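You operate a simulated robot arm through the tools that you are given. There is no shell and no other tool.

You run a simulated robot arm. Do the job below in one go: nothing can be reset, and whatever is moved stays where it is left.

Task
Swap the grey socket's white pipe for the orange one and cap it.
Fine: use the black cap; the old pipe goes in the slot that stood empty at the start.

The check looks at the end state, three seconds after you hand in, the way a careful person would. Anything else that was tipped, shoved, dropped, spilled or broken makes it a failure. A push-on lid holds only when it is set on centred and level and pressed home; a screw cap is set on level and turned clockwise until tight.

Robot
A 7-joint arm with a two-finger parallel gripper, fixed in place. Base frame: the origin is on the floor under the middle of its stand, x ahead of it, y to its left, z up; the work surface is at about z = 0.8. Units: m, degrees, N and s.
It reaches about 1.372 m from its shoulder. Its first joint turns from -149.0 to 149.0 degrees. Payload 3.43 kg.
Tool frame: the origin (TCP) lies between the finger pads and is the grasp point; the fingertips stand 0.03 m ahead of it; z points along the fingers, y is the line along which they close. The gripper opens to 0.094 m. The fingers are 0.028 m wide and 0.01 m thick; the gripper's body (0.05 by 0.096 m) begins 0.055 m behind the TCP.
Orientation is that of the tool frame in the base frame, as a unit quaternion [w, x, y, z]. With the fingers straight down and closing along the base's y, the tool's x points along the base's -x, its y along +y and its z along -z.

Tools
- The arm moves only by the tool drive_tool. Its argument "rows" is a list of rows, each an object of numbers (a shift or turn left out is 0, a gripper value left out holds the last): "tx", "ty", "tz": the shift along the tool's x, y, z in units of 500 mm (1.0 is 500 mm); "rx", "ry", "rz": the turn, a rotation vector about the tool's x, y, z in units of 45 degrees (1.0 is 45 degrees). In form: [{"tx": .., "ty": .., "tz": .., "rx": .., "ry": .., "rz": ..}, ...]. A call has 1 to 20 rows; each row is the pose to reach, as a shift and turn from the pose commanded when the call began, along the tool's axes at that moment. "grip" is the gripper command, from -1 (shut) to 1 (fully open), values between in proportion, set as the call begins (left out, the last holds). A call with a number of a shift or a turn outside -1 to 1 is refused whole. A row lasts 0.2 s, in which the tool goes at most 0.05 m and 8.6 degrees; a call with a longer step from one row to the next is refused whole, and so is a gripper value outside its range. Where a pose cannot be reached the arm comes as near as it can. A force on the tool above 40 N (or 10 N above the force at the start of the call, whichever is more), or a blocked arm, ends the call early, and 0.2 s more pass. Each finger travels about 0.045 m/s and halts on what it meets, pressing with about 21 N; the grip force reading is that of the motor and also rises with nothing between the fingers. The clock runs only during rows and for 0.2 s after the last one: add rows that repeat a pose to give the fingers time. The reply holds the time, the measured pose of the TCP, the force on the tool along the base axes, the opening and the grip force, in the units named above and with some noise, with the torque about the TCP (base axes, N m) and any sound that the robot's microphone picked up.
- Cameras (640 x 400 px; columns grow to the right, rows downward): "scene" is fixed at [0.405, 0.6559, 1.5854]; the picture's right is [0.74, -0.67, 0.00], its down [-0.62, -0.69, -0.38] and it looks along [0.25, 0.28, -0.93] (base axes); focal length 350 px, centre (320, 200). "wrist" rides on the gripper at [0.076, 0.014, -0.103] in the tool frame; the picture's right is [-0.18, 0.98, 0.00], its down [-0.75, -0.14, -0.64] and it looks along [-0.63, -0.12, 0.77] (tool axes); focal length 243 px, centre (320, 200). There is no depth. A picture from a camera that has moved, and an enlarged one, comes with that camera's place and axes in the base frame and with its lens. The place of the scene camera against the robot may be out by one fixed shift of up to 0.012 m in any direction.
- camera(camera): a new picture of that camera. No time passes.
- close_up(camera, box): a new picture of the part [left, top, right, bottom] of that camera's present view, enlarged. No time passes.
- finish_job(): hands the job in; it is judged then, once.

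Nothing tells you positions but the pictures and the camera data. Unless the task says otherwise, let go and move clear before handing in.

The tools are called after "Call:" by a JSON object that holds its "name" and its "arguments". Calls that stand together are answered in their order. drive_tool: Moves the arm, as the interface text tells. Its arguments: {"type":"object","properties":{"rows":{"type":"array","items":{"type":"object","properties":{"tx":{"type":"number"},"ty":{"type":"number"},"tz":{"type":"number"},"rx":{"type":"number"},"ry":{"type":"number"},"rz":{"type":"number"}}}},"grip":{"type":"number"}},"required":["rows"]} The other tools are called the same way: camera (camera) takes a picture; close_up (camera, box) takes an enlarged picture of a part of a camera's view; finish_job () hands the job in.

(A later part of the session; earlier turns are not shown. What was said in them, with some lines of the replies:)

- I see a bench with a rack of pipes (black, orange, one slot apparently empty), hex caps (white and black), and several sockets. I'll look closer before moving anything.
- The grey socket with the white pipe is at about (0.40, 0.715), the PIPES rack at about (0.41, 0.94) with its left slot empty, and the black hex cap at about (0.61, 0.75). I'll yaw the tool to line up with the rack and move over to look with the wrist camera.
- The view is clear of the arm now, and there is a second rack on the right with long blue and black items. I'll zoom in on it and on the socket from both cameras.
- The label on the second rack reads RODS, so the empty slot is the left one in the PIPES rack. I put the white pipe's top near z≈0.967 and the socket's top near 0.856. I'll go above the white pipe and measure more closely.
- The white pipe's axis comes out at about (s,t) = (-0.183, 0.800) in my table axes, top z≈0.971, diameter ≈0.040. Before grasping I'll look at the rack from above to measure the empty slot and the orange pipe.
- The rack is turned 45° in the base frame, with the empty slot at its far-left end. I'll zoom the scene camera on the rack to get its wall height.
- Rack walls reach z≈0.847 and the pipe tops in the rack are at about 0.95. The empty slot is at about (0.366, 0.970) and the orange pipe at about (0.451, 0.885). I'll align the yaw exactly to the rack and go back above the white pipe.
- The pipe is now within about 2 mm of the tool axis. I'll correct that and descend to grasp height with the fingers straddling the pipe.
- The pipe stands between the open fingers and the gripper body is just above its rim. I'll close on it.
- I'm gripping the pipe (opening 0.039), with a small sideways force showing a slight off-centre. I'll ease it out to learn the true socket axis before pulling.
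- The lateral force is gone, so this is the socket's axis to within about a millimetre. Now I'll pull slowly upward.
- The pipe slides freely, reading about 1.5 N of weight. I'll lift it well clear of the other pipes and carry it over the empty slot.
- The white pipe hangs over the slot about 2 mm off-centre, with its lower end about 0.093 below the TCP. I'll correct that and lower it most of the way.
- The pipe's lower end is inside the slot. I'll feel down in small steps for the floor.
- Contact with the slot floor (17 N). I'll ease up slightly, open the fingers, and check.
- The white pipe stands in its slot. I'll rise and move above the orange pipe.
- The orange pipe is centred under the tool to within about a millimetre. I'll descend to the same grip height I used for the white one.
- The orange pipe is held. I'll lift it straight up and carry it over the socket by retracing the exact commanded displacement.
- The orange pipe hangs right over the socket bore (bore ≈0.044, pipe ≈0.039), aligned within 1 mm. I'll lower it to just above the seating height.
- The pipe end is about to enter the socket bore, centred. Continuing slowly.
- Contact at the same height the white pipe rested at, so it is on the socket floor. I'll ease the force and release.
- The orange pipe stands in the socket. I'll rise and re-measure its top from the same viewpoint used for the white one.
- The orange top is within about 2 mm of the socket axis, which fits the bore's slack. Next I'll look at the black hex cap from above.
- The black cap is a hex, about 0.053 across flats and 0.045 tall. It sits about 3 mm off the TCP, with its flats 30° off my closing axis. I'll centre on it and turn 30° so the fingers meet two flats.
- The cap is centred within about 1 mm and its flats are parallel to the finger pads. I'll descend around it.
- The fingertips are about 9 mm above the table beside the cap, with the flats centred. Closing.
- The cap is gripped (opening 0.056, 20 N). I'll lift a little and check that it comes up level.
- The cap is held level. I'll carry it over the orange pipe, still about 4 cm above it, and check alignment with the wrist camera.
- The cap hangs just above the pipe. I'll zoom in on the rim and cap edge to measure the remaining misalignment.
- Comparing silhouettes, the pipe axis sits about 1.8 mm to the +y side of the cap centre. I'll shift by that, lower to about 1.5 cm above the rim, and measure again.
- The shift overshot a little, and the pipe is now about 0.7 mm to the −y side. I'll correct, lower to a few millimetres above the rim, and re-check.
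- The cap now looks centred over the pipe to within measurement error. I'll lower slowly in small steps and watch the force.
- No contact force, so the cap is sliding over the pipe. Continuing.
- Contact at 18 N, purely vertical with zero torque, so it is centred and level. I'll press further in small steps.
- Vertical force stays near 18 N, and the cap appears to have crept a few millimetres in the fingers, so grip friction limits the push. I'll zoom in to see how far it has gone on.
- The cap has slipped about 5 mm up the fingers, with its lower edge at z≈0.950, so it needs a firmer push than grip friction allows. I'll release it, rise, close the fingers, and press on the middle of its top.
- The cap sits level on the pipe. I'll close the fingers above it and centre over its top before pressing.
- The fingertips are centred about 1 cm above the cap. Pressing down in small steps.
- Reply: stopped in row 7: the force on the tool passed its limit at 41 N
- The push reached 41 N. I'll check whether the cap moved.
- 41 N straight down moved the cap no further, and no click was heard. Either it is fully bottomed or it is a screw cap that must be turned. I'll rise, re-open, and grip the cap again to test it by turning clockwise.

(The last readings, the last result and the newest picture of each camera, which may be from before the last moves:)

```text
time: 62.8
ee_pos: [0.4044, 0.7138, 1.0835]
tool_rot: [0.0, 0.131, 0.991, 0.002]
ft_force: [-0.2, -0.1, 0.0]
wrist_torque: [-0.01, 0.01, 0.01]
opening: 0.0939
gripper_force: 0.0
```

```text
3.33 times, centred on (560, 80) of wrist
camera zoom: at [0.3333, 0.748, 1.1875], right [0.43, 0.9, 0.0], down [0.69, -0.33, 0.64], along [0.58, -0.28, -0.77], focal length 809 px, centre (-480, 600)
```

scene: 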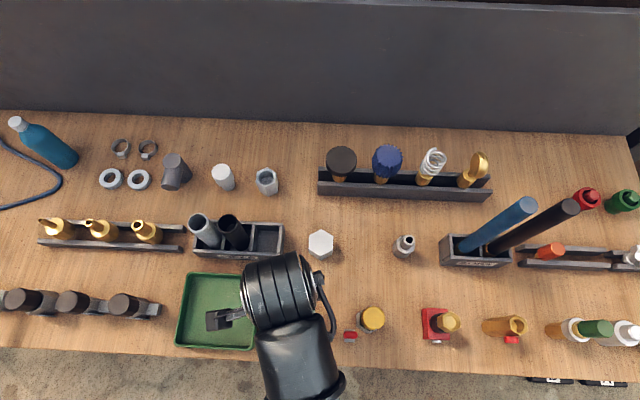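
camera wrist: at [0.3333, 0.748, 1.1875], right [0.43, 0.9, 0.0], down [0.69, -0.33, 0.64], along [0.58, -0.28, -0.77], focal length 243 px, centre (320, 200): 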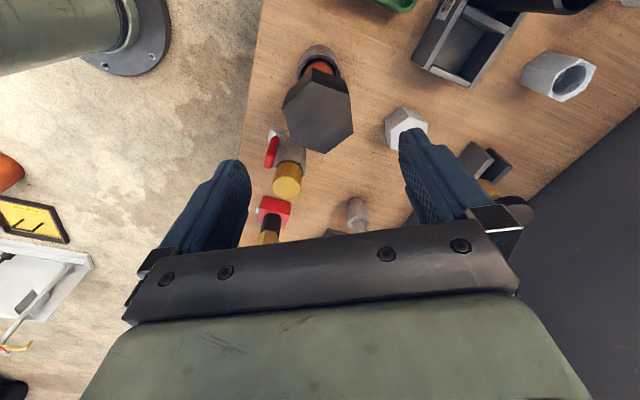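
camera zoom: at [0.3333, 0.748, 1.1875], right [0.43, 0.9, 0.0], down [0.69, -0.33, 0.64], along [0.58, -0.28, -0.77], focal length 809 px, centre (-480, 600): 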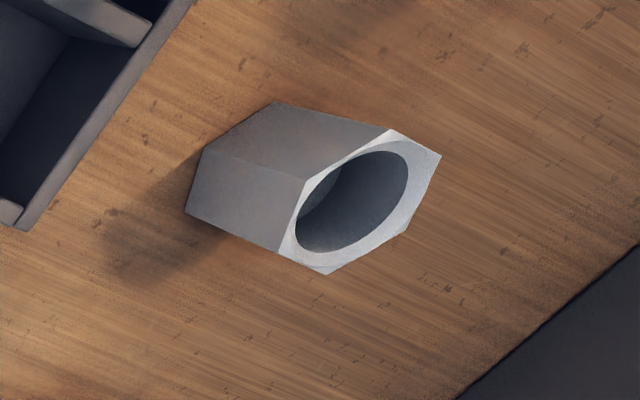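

The cap is unchanged and level. I'll descend around it and grip the flats again.

Call:
{"name": "drive_tool", "arguments": {"rows": [{"tx": 0.0006, "ty": -0.0018, "tz": 0.05}, {"tx": 0.0006, "ty": -0.0018, "tz": 0.1}, {"tx": 0.0006, "ty": -0.0018, "tz": 0.15}, {"tx": 0.0006, "ty": -0.0018, "tz": 0.19}, {"tx": 0.0006, "ty": -0.0018, "tz": 0.204}, {"tx": 0.0006, "ty": -0.0018, "tz": 0.204}], "grip": 1}}

Call:
{"name": "close_up", "arguments": {"camera": "wrist", "box": [200, 60, 440, 240]}}

```text
time: 64.2
ee_pos: [0.4035, 0.7166, 0.9823]
tool_rot: [0.001, 0.131, 0.991, 0.002]
ft_force: [0.3, -0.3, 0.5]
wrist_torque: [-0.01, -0.05, 0.02]
opening: 0.094
gripper_force: 0.2
```

```text
2.22 times, centred on (320, 150) of wrist
camera zoom: at [0.3324, 0.7497, 1.0859], right [0.43, 0.9, 0.0], down [0.69, -0.33, 0.64], along [0.58, -0.28, -0.77], focal length 539 px, centre (320, 311)
```

zoom: 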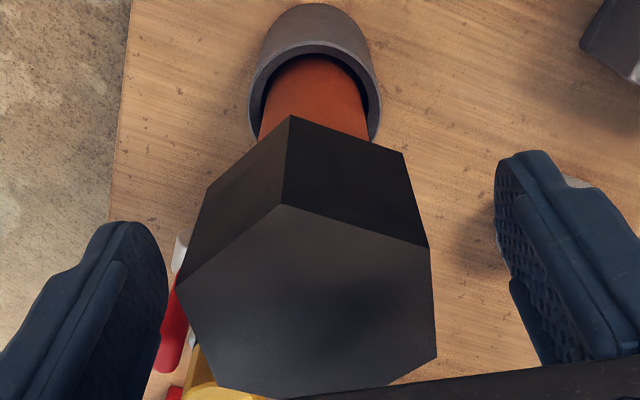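

The arm settled about 1.8 mm off in y, so I'll correct that before closing.

Call:
{"name": "drive_tool", "arguments": {"rows": [{"ty": -0.0036}, {"ty": -0.0036}, {"ty": -0.0036}], "grip": 1}}

Call:
{"name": "close_up", "arguments": {"camera": "wrist", "box": [200, 60, 440, 240]}}

```text
time: 65.0
ee_pos: [0.4027, 0.7147, 0.9806]
tool_rot: [0.001, 0.131, 0.991, 0.001]
ft_force: [0.1, -0.1, 0.0]
wrist_torque: [-0.01, -0.01, -0.02]
opening: 0.094
gripper_force: 0.0
```

```text
2.22 times, centred on (320, 150) of wrist
camera zoom: at [0.3318, 0.748, 1.0855], right [0.43, 0.9, 0.0], down [0.69, -0.33, 0.64], along [0.58, -0.28, -0.77], focal length 539 px, centre (320, 311)
```

zoom: 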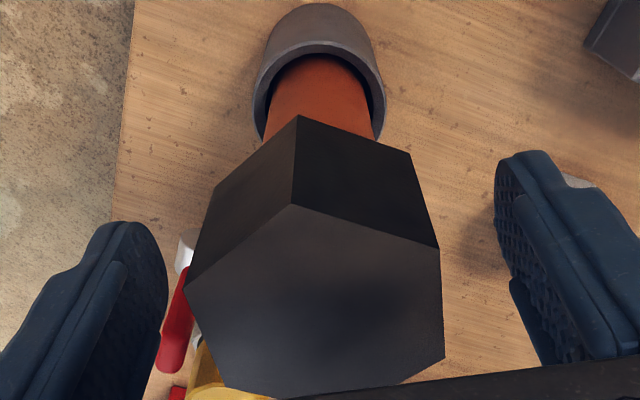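

Centred again. Closing on the flats.

Call:
{"name": "drive_tool", "arguments": {"rows": [{"tz": 0}, {"tz": 0}, {"tz": 0}, {"tz": 0}, {"tz": 0}], "grip": -1}}

Call:
{"name": "close_up", "arguments": {"camera": "wrist", "box": [200, 60, 440, 240]}}

```text
time: 66.2
ee_pos: [0.402, 0.7143, 0.9825]
tool_rot: [0.001, 0.13, 0.991, 0.001]
ft_force: [-0.4, 0.3, 0.4]
wrist_torque: [-0.01, -0.02, -0.01]
opening: 0.0564
gripper_force: 21.0
```

```text
2.22 times, centred on (320, 150) of wrist
camera zoom: at [0.3318, 0.748, 1.0855], right [0.43, 0.9, 0.0], down [0.69, -0.33, 0.64], along [0.58, -0.28, -0.77], focal length 539 px, centre (320, 311)
```

zoom: 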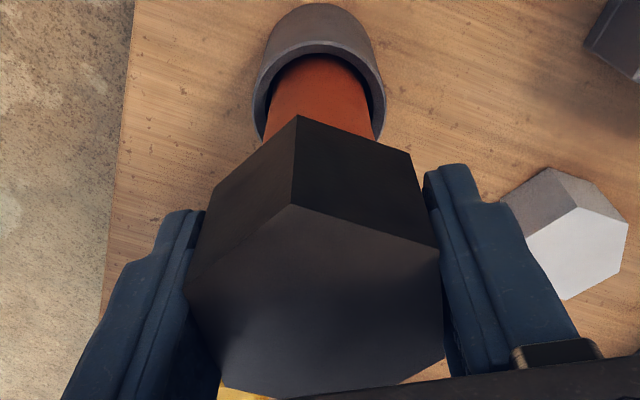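

Gripped. I'll turn clockwise about 14° and read the torque.

Call:
{"name": "drive_tool", "arguments": {"rows": [{"rz": 0.08}, {"rz": 0.16}, {"rz": 0.24}, {"rz": 0.3}, {"rz": 0.3}], "grip": -1}}

Call:
{"name": "close_up", "arguments": {"camera": "wrist", "box": [200, 60, 440, 240]}}

```text
time: 67.4
ee_pos: [0.4018, 0.7148, 0.9823]
tool_rot: [0.001, 0.247, 0.969, 0.002]
ft_force: [-6.7, 13.6, -3.2]
wrist_torque: [0.01, 0.09, 1.07]
opening: 0.0591
gripper_force: 20.9
```

```text
2.22 times, centred on (320, 150) of wrist
camera zoom: at [0.3413, 0.7634, 1.0862], right [0.63, 0.78, 0.0], down [0.59, -0.49, 0.64], along [0.5, -0.4, -0.77], focal length 539 px, centre (320, 311)
```

zoom: 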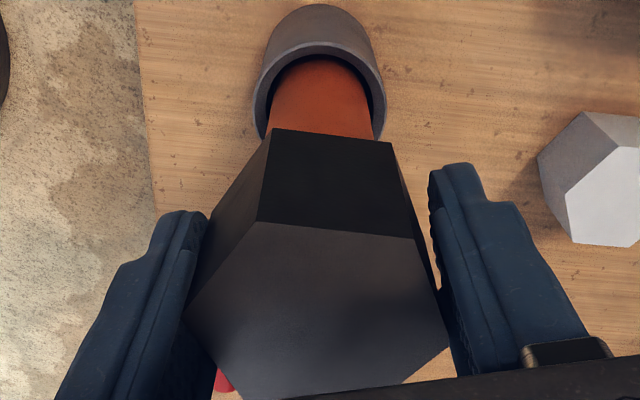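

The fingers slid around the hex while the cap itself stayed put against about 1 N·m, so it is not a freely turning screw cap. I'll turn back to relieve the torque and do a very gentle 1 mm lift test to see if it holds.

Call:
{"name": "drive_tool", "arguments": {"rows": [{"rz": -0.08}, {"rz": -0.16}, {"rz": -0.24}, {"rz": -0.3}, {"rz": -0.3}], "grip": -1}}

Call:
{"name": "close_up", "arguments": {"camera": "wrist", "box": [200, 60, 440, 240]}}

```text
time: 68.6
ee_pos: [0.4013, 0.7129, 0.9821]
tool_rot: [0.0, 0.13, 0.991, 0.0]
ft_force: [-19.9, 12.2, -0.4]
wrist_torque: [-0.08, 0.0, -0.59]
opening: 0.0563
gripper_force: 20.8
```

```text
2.22 times, centred on (320, 150) of wrist
camera zoom: at [0.3309, 0.7471, 1.0864], right [0.43, 0.9, 0.0], down [0.69, -0.33, 0.64], along [0.58, -0.27, -0.77], focal length 539 px, centre (320, 311)
```

zoom: 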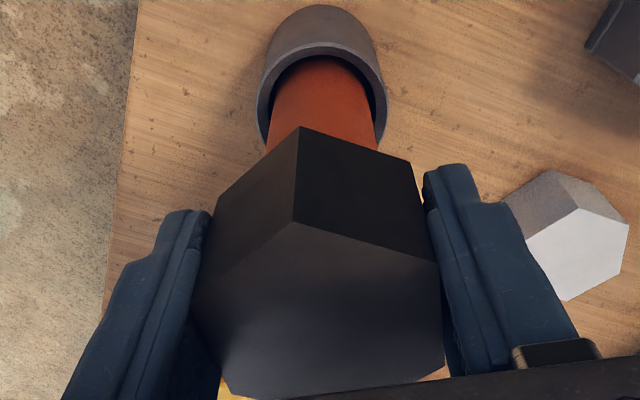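

The finger slip left a sideways load on the cap. I'll open to relieve it and look at how the cap sits.

Call:
{"name": "drive_tool", "arguments": {"rows": [{"tz": 0}, {"tz": 0}, {"tz": 0}, {"tz": 0}], "grip": 1}}

Call:
{"name": "close_up", "arguments": {"camera": "wrist", "box": [200, 60, 440, 240]}}

Call:
{"name": "camera", "arguments": {"camera": "wrist"}}

```text
time: 69.6
ee_pos: [0.4035, 0.7138, 0.9832]
tool_rot: [0.001, 0.131, 0.991, 0.001]
ft_force: [0.6, -1.1, 0.3]
wrist_torque: [-0.01, 0.04, 0.0]
opening: 0.0941
gripper_force: 0.0
```

```text
2.22 times, centred on (320, 150) of wrist
camera zoom: at [0.3323, 0.7469, 1.0864], right [0.43, 0.9, 0.0], down [0.69, -0.33, 0.64], along [0.58, -0.28, -0.77], focal length 539 px, centre (320, 311)
```

zoom: 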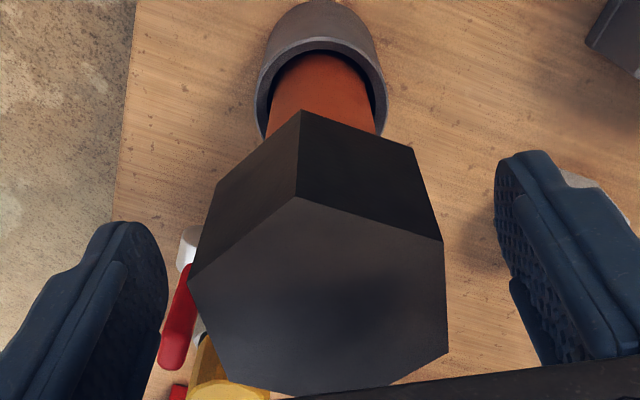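

```text
taken
camera wrist: at [0.3323, 0.7469, 1.0864], right [0.43, 0.9, 0.0], down [0.69, -0.33, 0.64], along [0.58, -0.28, -0.77], focal length 243 px, centre (320, 200)
```

wrist: 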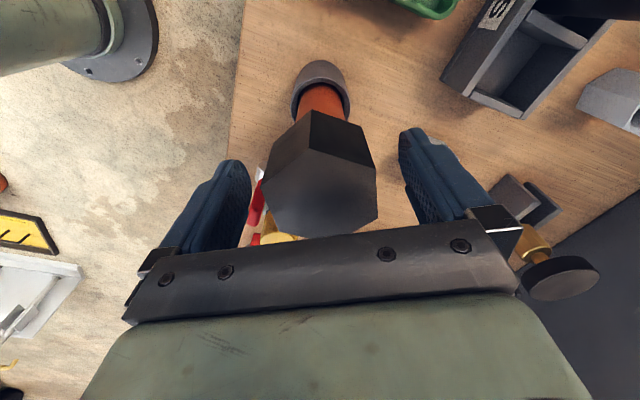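

The load is gone and the cap is back in the same place and orientation, which suggests it is held. I'll re-centre, grip lightly again, and do the gentle lift test.

Call:
{"name": "drive_tool", "arguments": {"rows": [{"ty": 0.002}, {"ty": 0.002}], "grip": 1}}

Call:
{"name": "drive_tool", "arguments": {"rows": [{"tz": 0}, {"tz": 0}, {"tz": 0}, {"tz": 0}, {"tz": 0}], "grip": -1}}

Call:
{"name": "drive_tool", "arguments": {"rows": [{"tz": -0.001}, {"tz": -0.002}, {"tz": -0.002}], "grip": -1}}

Call:
{"name": "close_up", "arguments": {"camera": "wrist", "box": [200, 60, 440, 240]}}

```text
time: 70.2
ee_pos: [0.4028, 0.7142, 0.9821]
tool_rot: [0.002, 0.131, 0.991, 0.001]
ft_force: [-0.5, 1.1, 0.2]
wrist_torque: [-0.02, -0.01, 0.01]
opening: 0.0937
gripper_force: 0.1
```

```text
time: 71.4
ee_pos: [0.4033, 0.7135, 0.9822]
tool_rot: [0.002, 0.131, 0.991, 0.002]
ft_force: [0.3, 0.4, 0.9]
wrist_torque: [0.02, 0.0, 0.02]
opening: 0.057
gripper_force: 21.7
```

```text
time: 72.2
ee_pos: [0.4041, 0.7141, 0.9837]
tool_rot: [0.001, 0.131, 0.991, 0.002]
ft_force: [0.0, 2.4, -8.2]
wrist_torque: [0.05, 0.0, -0.01]
opening: 0.0565
gripper_force: 21.1
```

```text
2.22 times, centred on (320, 150) of wrist
camera zoom: at [0.3323, 0.7477, 1.086], right [0.43, 0.9, 0.0], down [0.69, -0.33, 0.64], along [0.58, -0.28, -0.77], focal length 539 px, centre (320, 311)
```

zoom: 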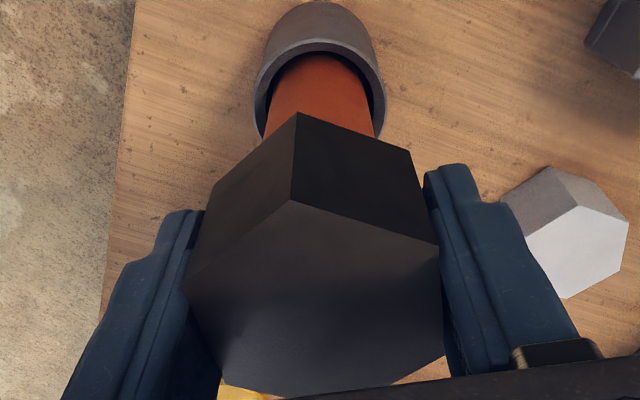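

A 1 mm lift met 8 N of resistance, well above the weight of pipe and cap, so the cap grips the pipe and the pipe is firm in the socket. I'll ease the lift, release, and rise clear.

Call:
{"name": "drive_tool", "arguments": {"rows": [{"tz": 0.002}, {"tz": 0.002}], "grip": -1}}

Call:
{"name": "drive_tool", "arguments": {"rows": [{"tz": 0}, {"tz": 0}, {"tz": 0}, {"tz": 0}], "grip": 1}}

Call:
{"name": "drive_tool", "arguments": {"rows": [{"tz": -0.04}, {"tz": -0.1}, {"tz": -0.18}, {"tz": -0.26}, {"tz": -0.34}, {"tz": -0.34}], "grip": 1}}

Call:
{"name": "camera", "arguments": {"camera": "wrist"}}

Call:
{"name": "close_up", "arguments": {"camera": "wrist", "box": [260, 30, 380, 140]}}

```text
time: 72.8
ee_pos: [0.4021, 0.7142, 0.9821]
tool_rot: [0.001, 0.13, 0.991, 0.001]
ft_force: [0.5, 1.8, -3.9]
wrist_torque: [0.0, 0.0, -0.01]
opening: 0.0568
gripper_force: 21.3
```

```text
time: 73.8
ee_pos: [0.4032, 0.7129, 0.9824]
tool_rot: [0.001, 0.131, 0.991, 0.001]
ft_force: [0.4, -0.5, 0.1]
wrist_torque: [0.01, 0.0, -0.02]
opening: 0.0939
gripper_force: 0.1
```

```text
time: 75.2
ee_pos: [0.404, 0.7143, 1.1538]
tool_rot: [0.001, 0.13, 0.991, 0.001]
ft_force: [0.0, 0.3, -0.3]
wrist_torque: [-0.03, -0.02, 0.0]
opening: 0.0941
gripper_force: 0.1
```

```text
taken
camera wrist: at [0.3327, 0.7482, 1.2568], right [0.43, 0.9, 0.0], down [0.69, -0.33, 0.64], along [0.58, -0.28, -0.77], focal length 243 px, centre (320, 200)
```

wrist: 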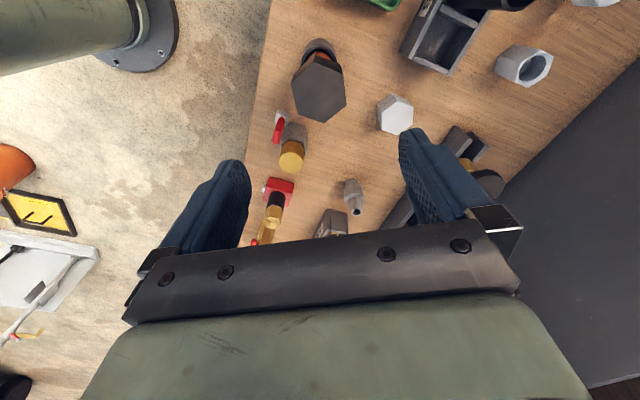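

```text
3.64 times, centred on (320, 85) of wrist
camera zoom: at [0.3327, 0.7482, 1.2568], right [0.43, 0.9, 0.0], down [0.69, -0.33, 0.64], along [0.58, -0.28, -0.77], focal length 882 px, centre (320, 618)
```

zoom: 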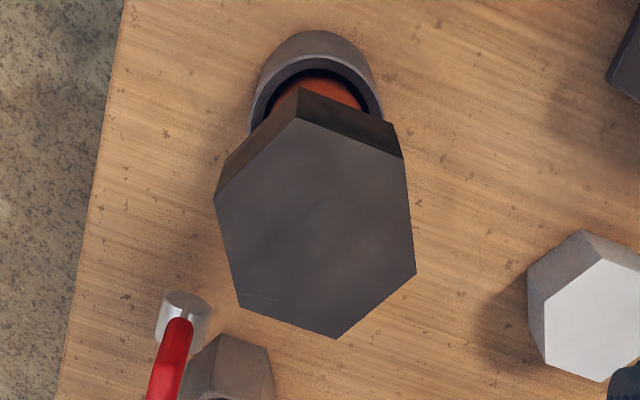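

I'll move the arm clear so the scene camera can check everything.

Call:
{"name": "drive_tool", "arguments": {"rows": [{"tx": -0.078, "ty": 0.031, "tz": -0.017}, {"tx": -0.156, "ty": 0.062, "tz": -0.033}, {"tx": -0.234, "ty": 0.093, "tz": -0.05}, {"tx": -0.312, "ty": 0.125, "tz": -0.067}, {"tx": -0.39, "ty": 0.156, "tz": -0.083}, {"tx": -0.468, "ty": 0.187, "tz": -0.1}, {"tx": -0.468, "ty": 0.187, "tz": -0.1}], "grip": 1}}

Call:
{"name": "camera", "arguments": {"camera": "scene"}}

Call:
{"name": "close_up", "arguments": {"camera": "scene", "box": [250, 270, 350, 345]}}

Call:
{"name": "close_up", "arguments": {"camera": "scene", "box": [170, 190, 300, 280]}}

```text
time: 76.8
ee_pos: [0.6532, 0.7442, 1.2041]
tool_rot: [0.001, 0.131, 0.991, 0.002]
ft_force: [-0.3, -0.2, 0.0]
wrist_torque: [-0.01, 0.03, 0.01]
opening: 0.0939
gripper_force: 0.1
```

```text
taken
```

scene: 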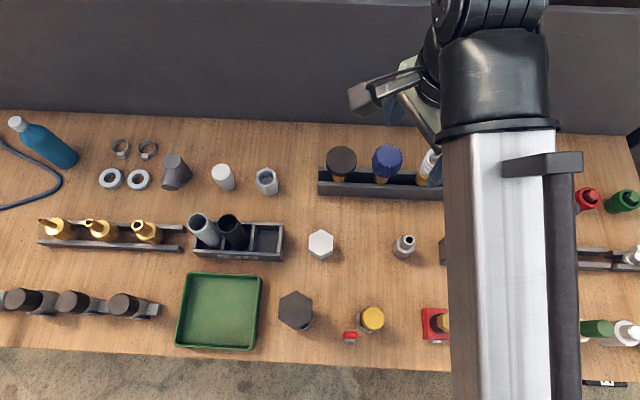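

```text
5.33 times, centred on (300, 308) of scene
camera zoom: at [0.405, 0.6559, 1.5854], right [0.74, -0.67, 0.0], down [-0.62, -0.69, -0.38], along [0.25, 0.28, -0.93], focal length 1870 px, centre (427, -373)
```

zoom: 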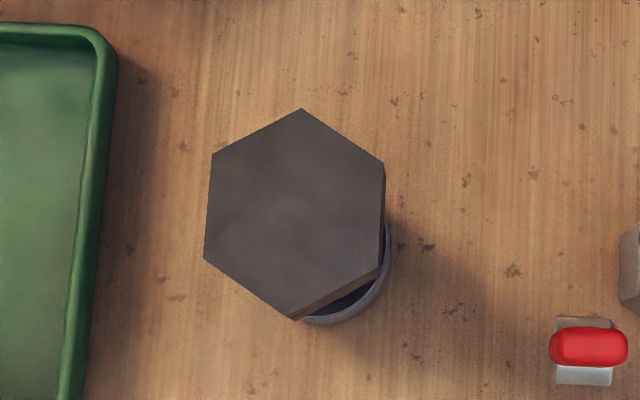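

```text
4.44 times, centred on (235, 235) of scene
camera zoom: at [0.405, 0.6559, 1.5854], right [0.74, -0.67, 0.0], down [-0.62, -0.69, -0.38], along [0.25, 0.28, -0.93], focal length 1558 px, centre (698, 44)
```

zoom: 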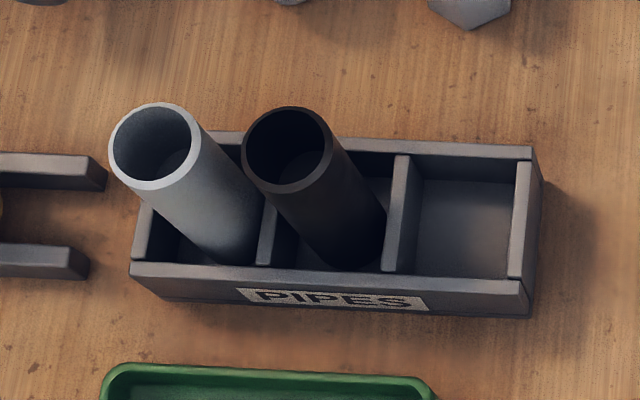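

All checks agree:
- **Orange pipe:** it stands in the grey socket with the black cap seated level on it. The cap resisted both lifting and turning.
- **White pipe:** it is in the slot that was empty at the start.
- **Everything else:** nothing looks moved, and the arm is clear.

I'm handing the job in.

Call:
{"name": "finish_job", "arguments": {}}

```text
The job is handed in.
```

The grey socket now holds the orange pipe with the black cap on it. The white pipe is in the slot of the PIPES rack that was empty at the start. The job is handed in, and I have not seen the check's result.

- **Orange pipe:** it went to the same depth in the socket as the white pipe had.
- **Cap:** it slid on centred and level, then stopped. A 41 N push straight down moved it no further, and no click was heard. I treated it as a push-on cap. It did not turn against about 1 N·m clockwise, and it resisted a gentle 1 mm lift with about 8 N. I could not see inside the cap, so that it is fully home rests on those tests.
- **Everything else:** in the last scene picture nothing else looks moved, though the arm hid part of the right-hand side. I let go and moved the arm clear before handing in.

During the turning test the fingers slipped on the cap and briefly loaded the pipe sideways by about 23 N. When I let go, the pipe and cap returned to the same position and orientation.
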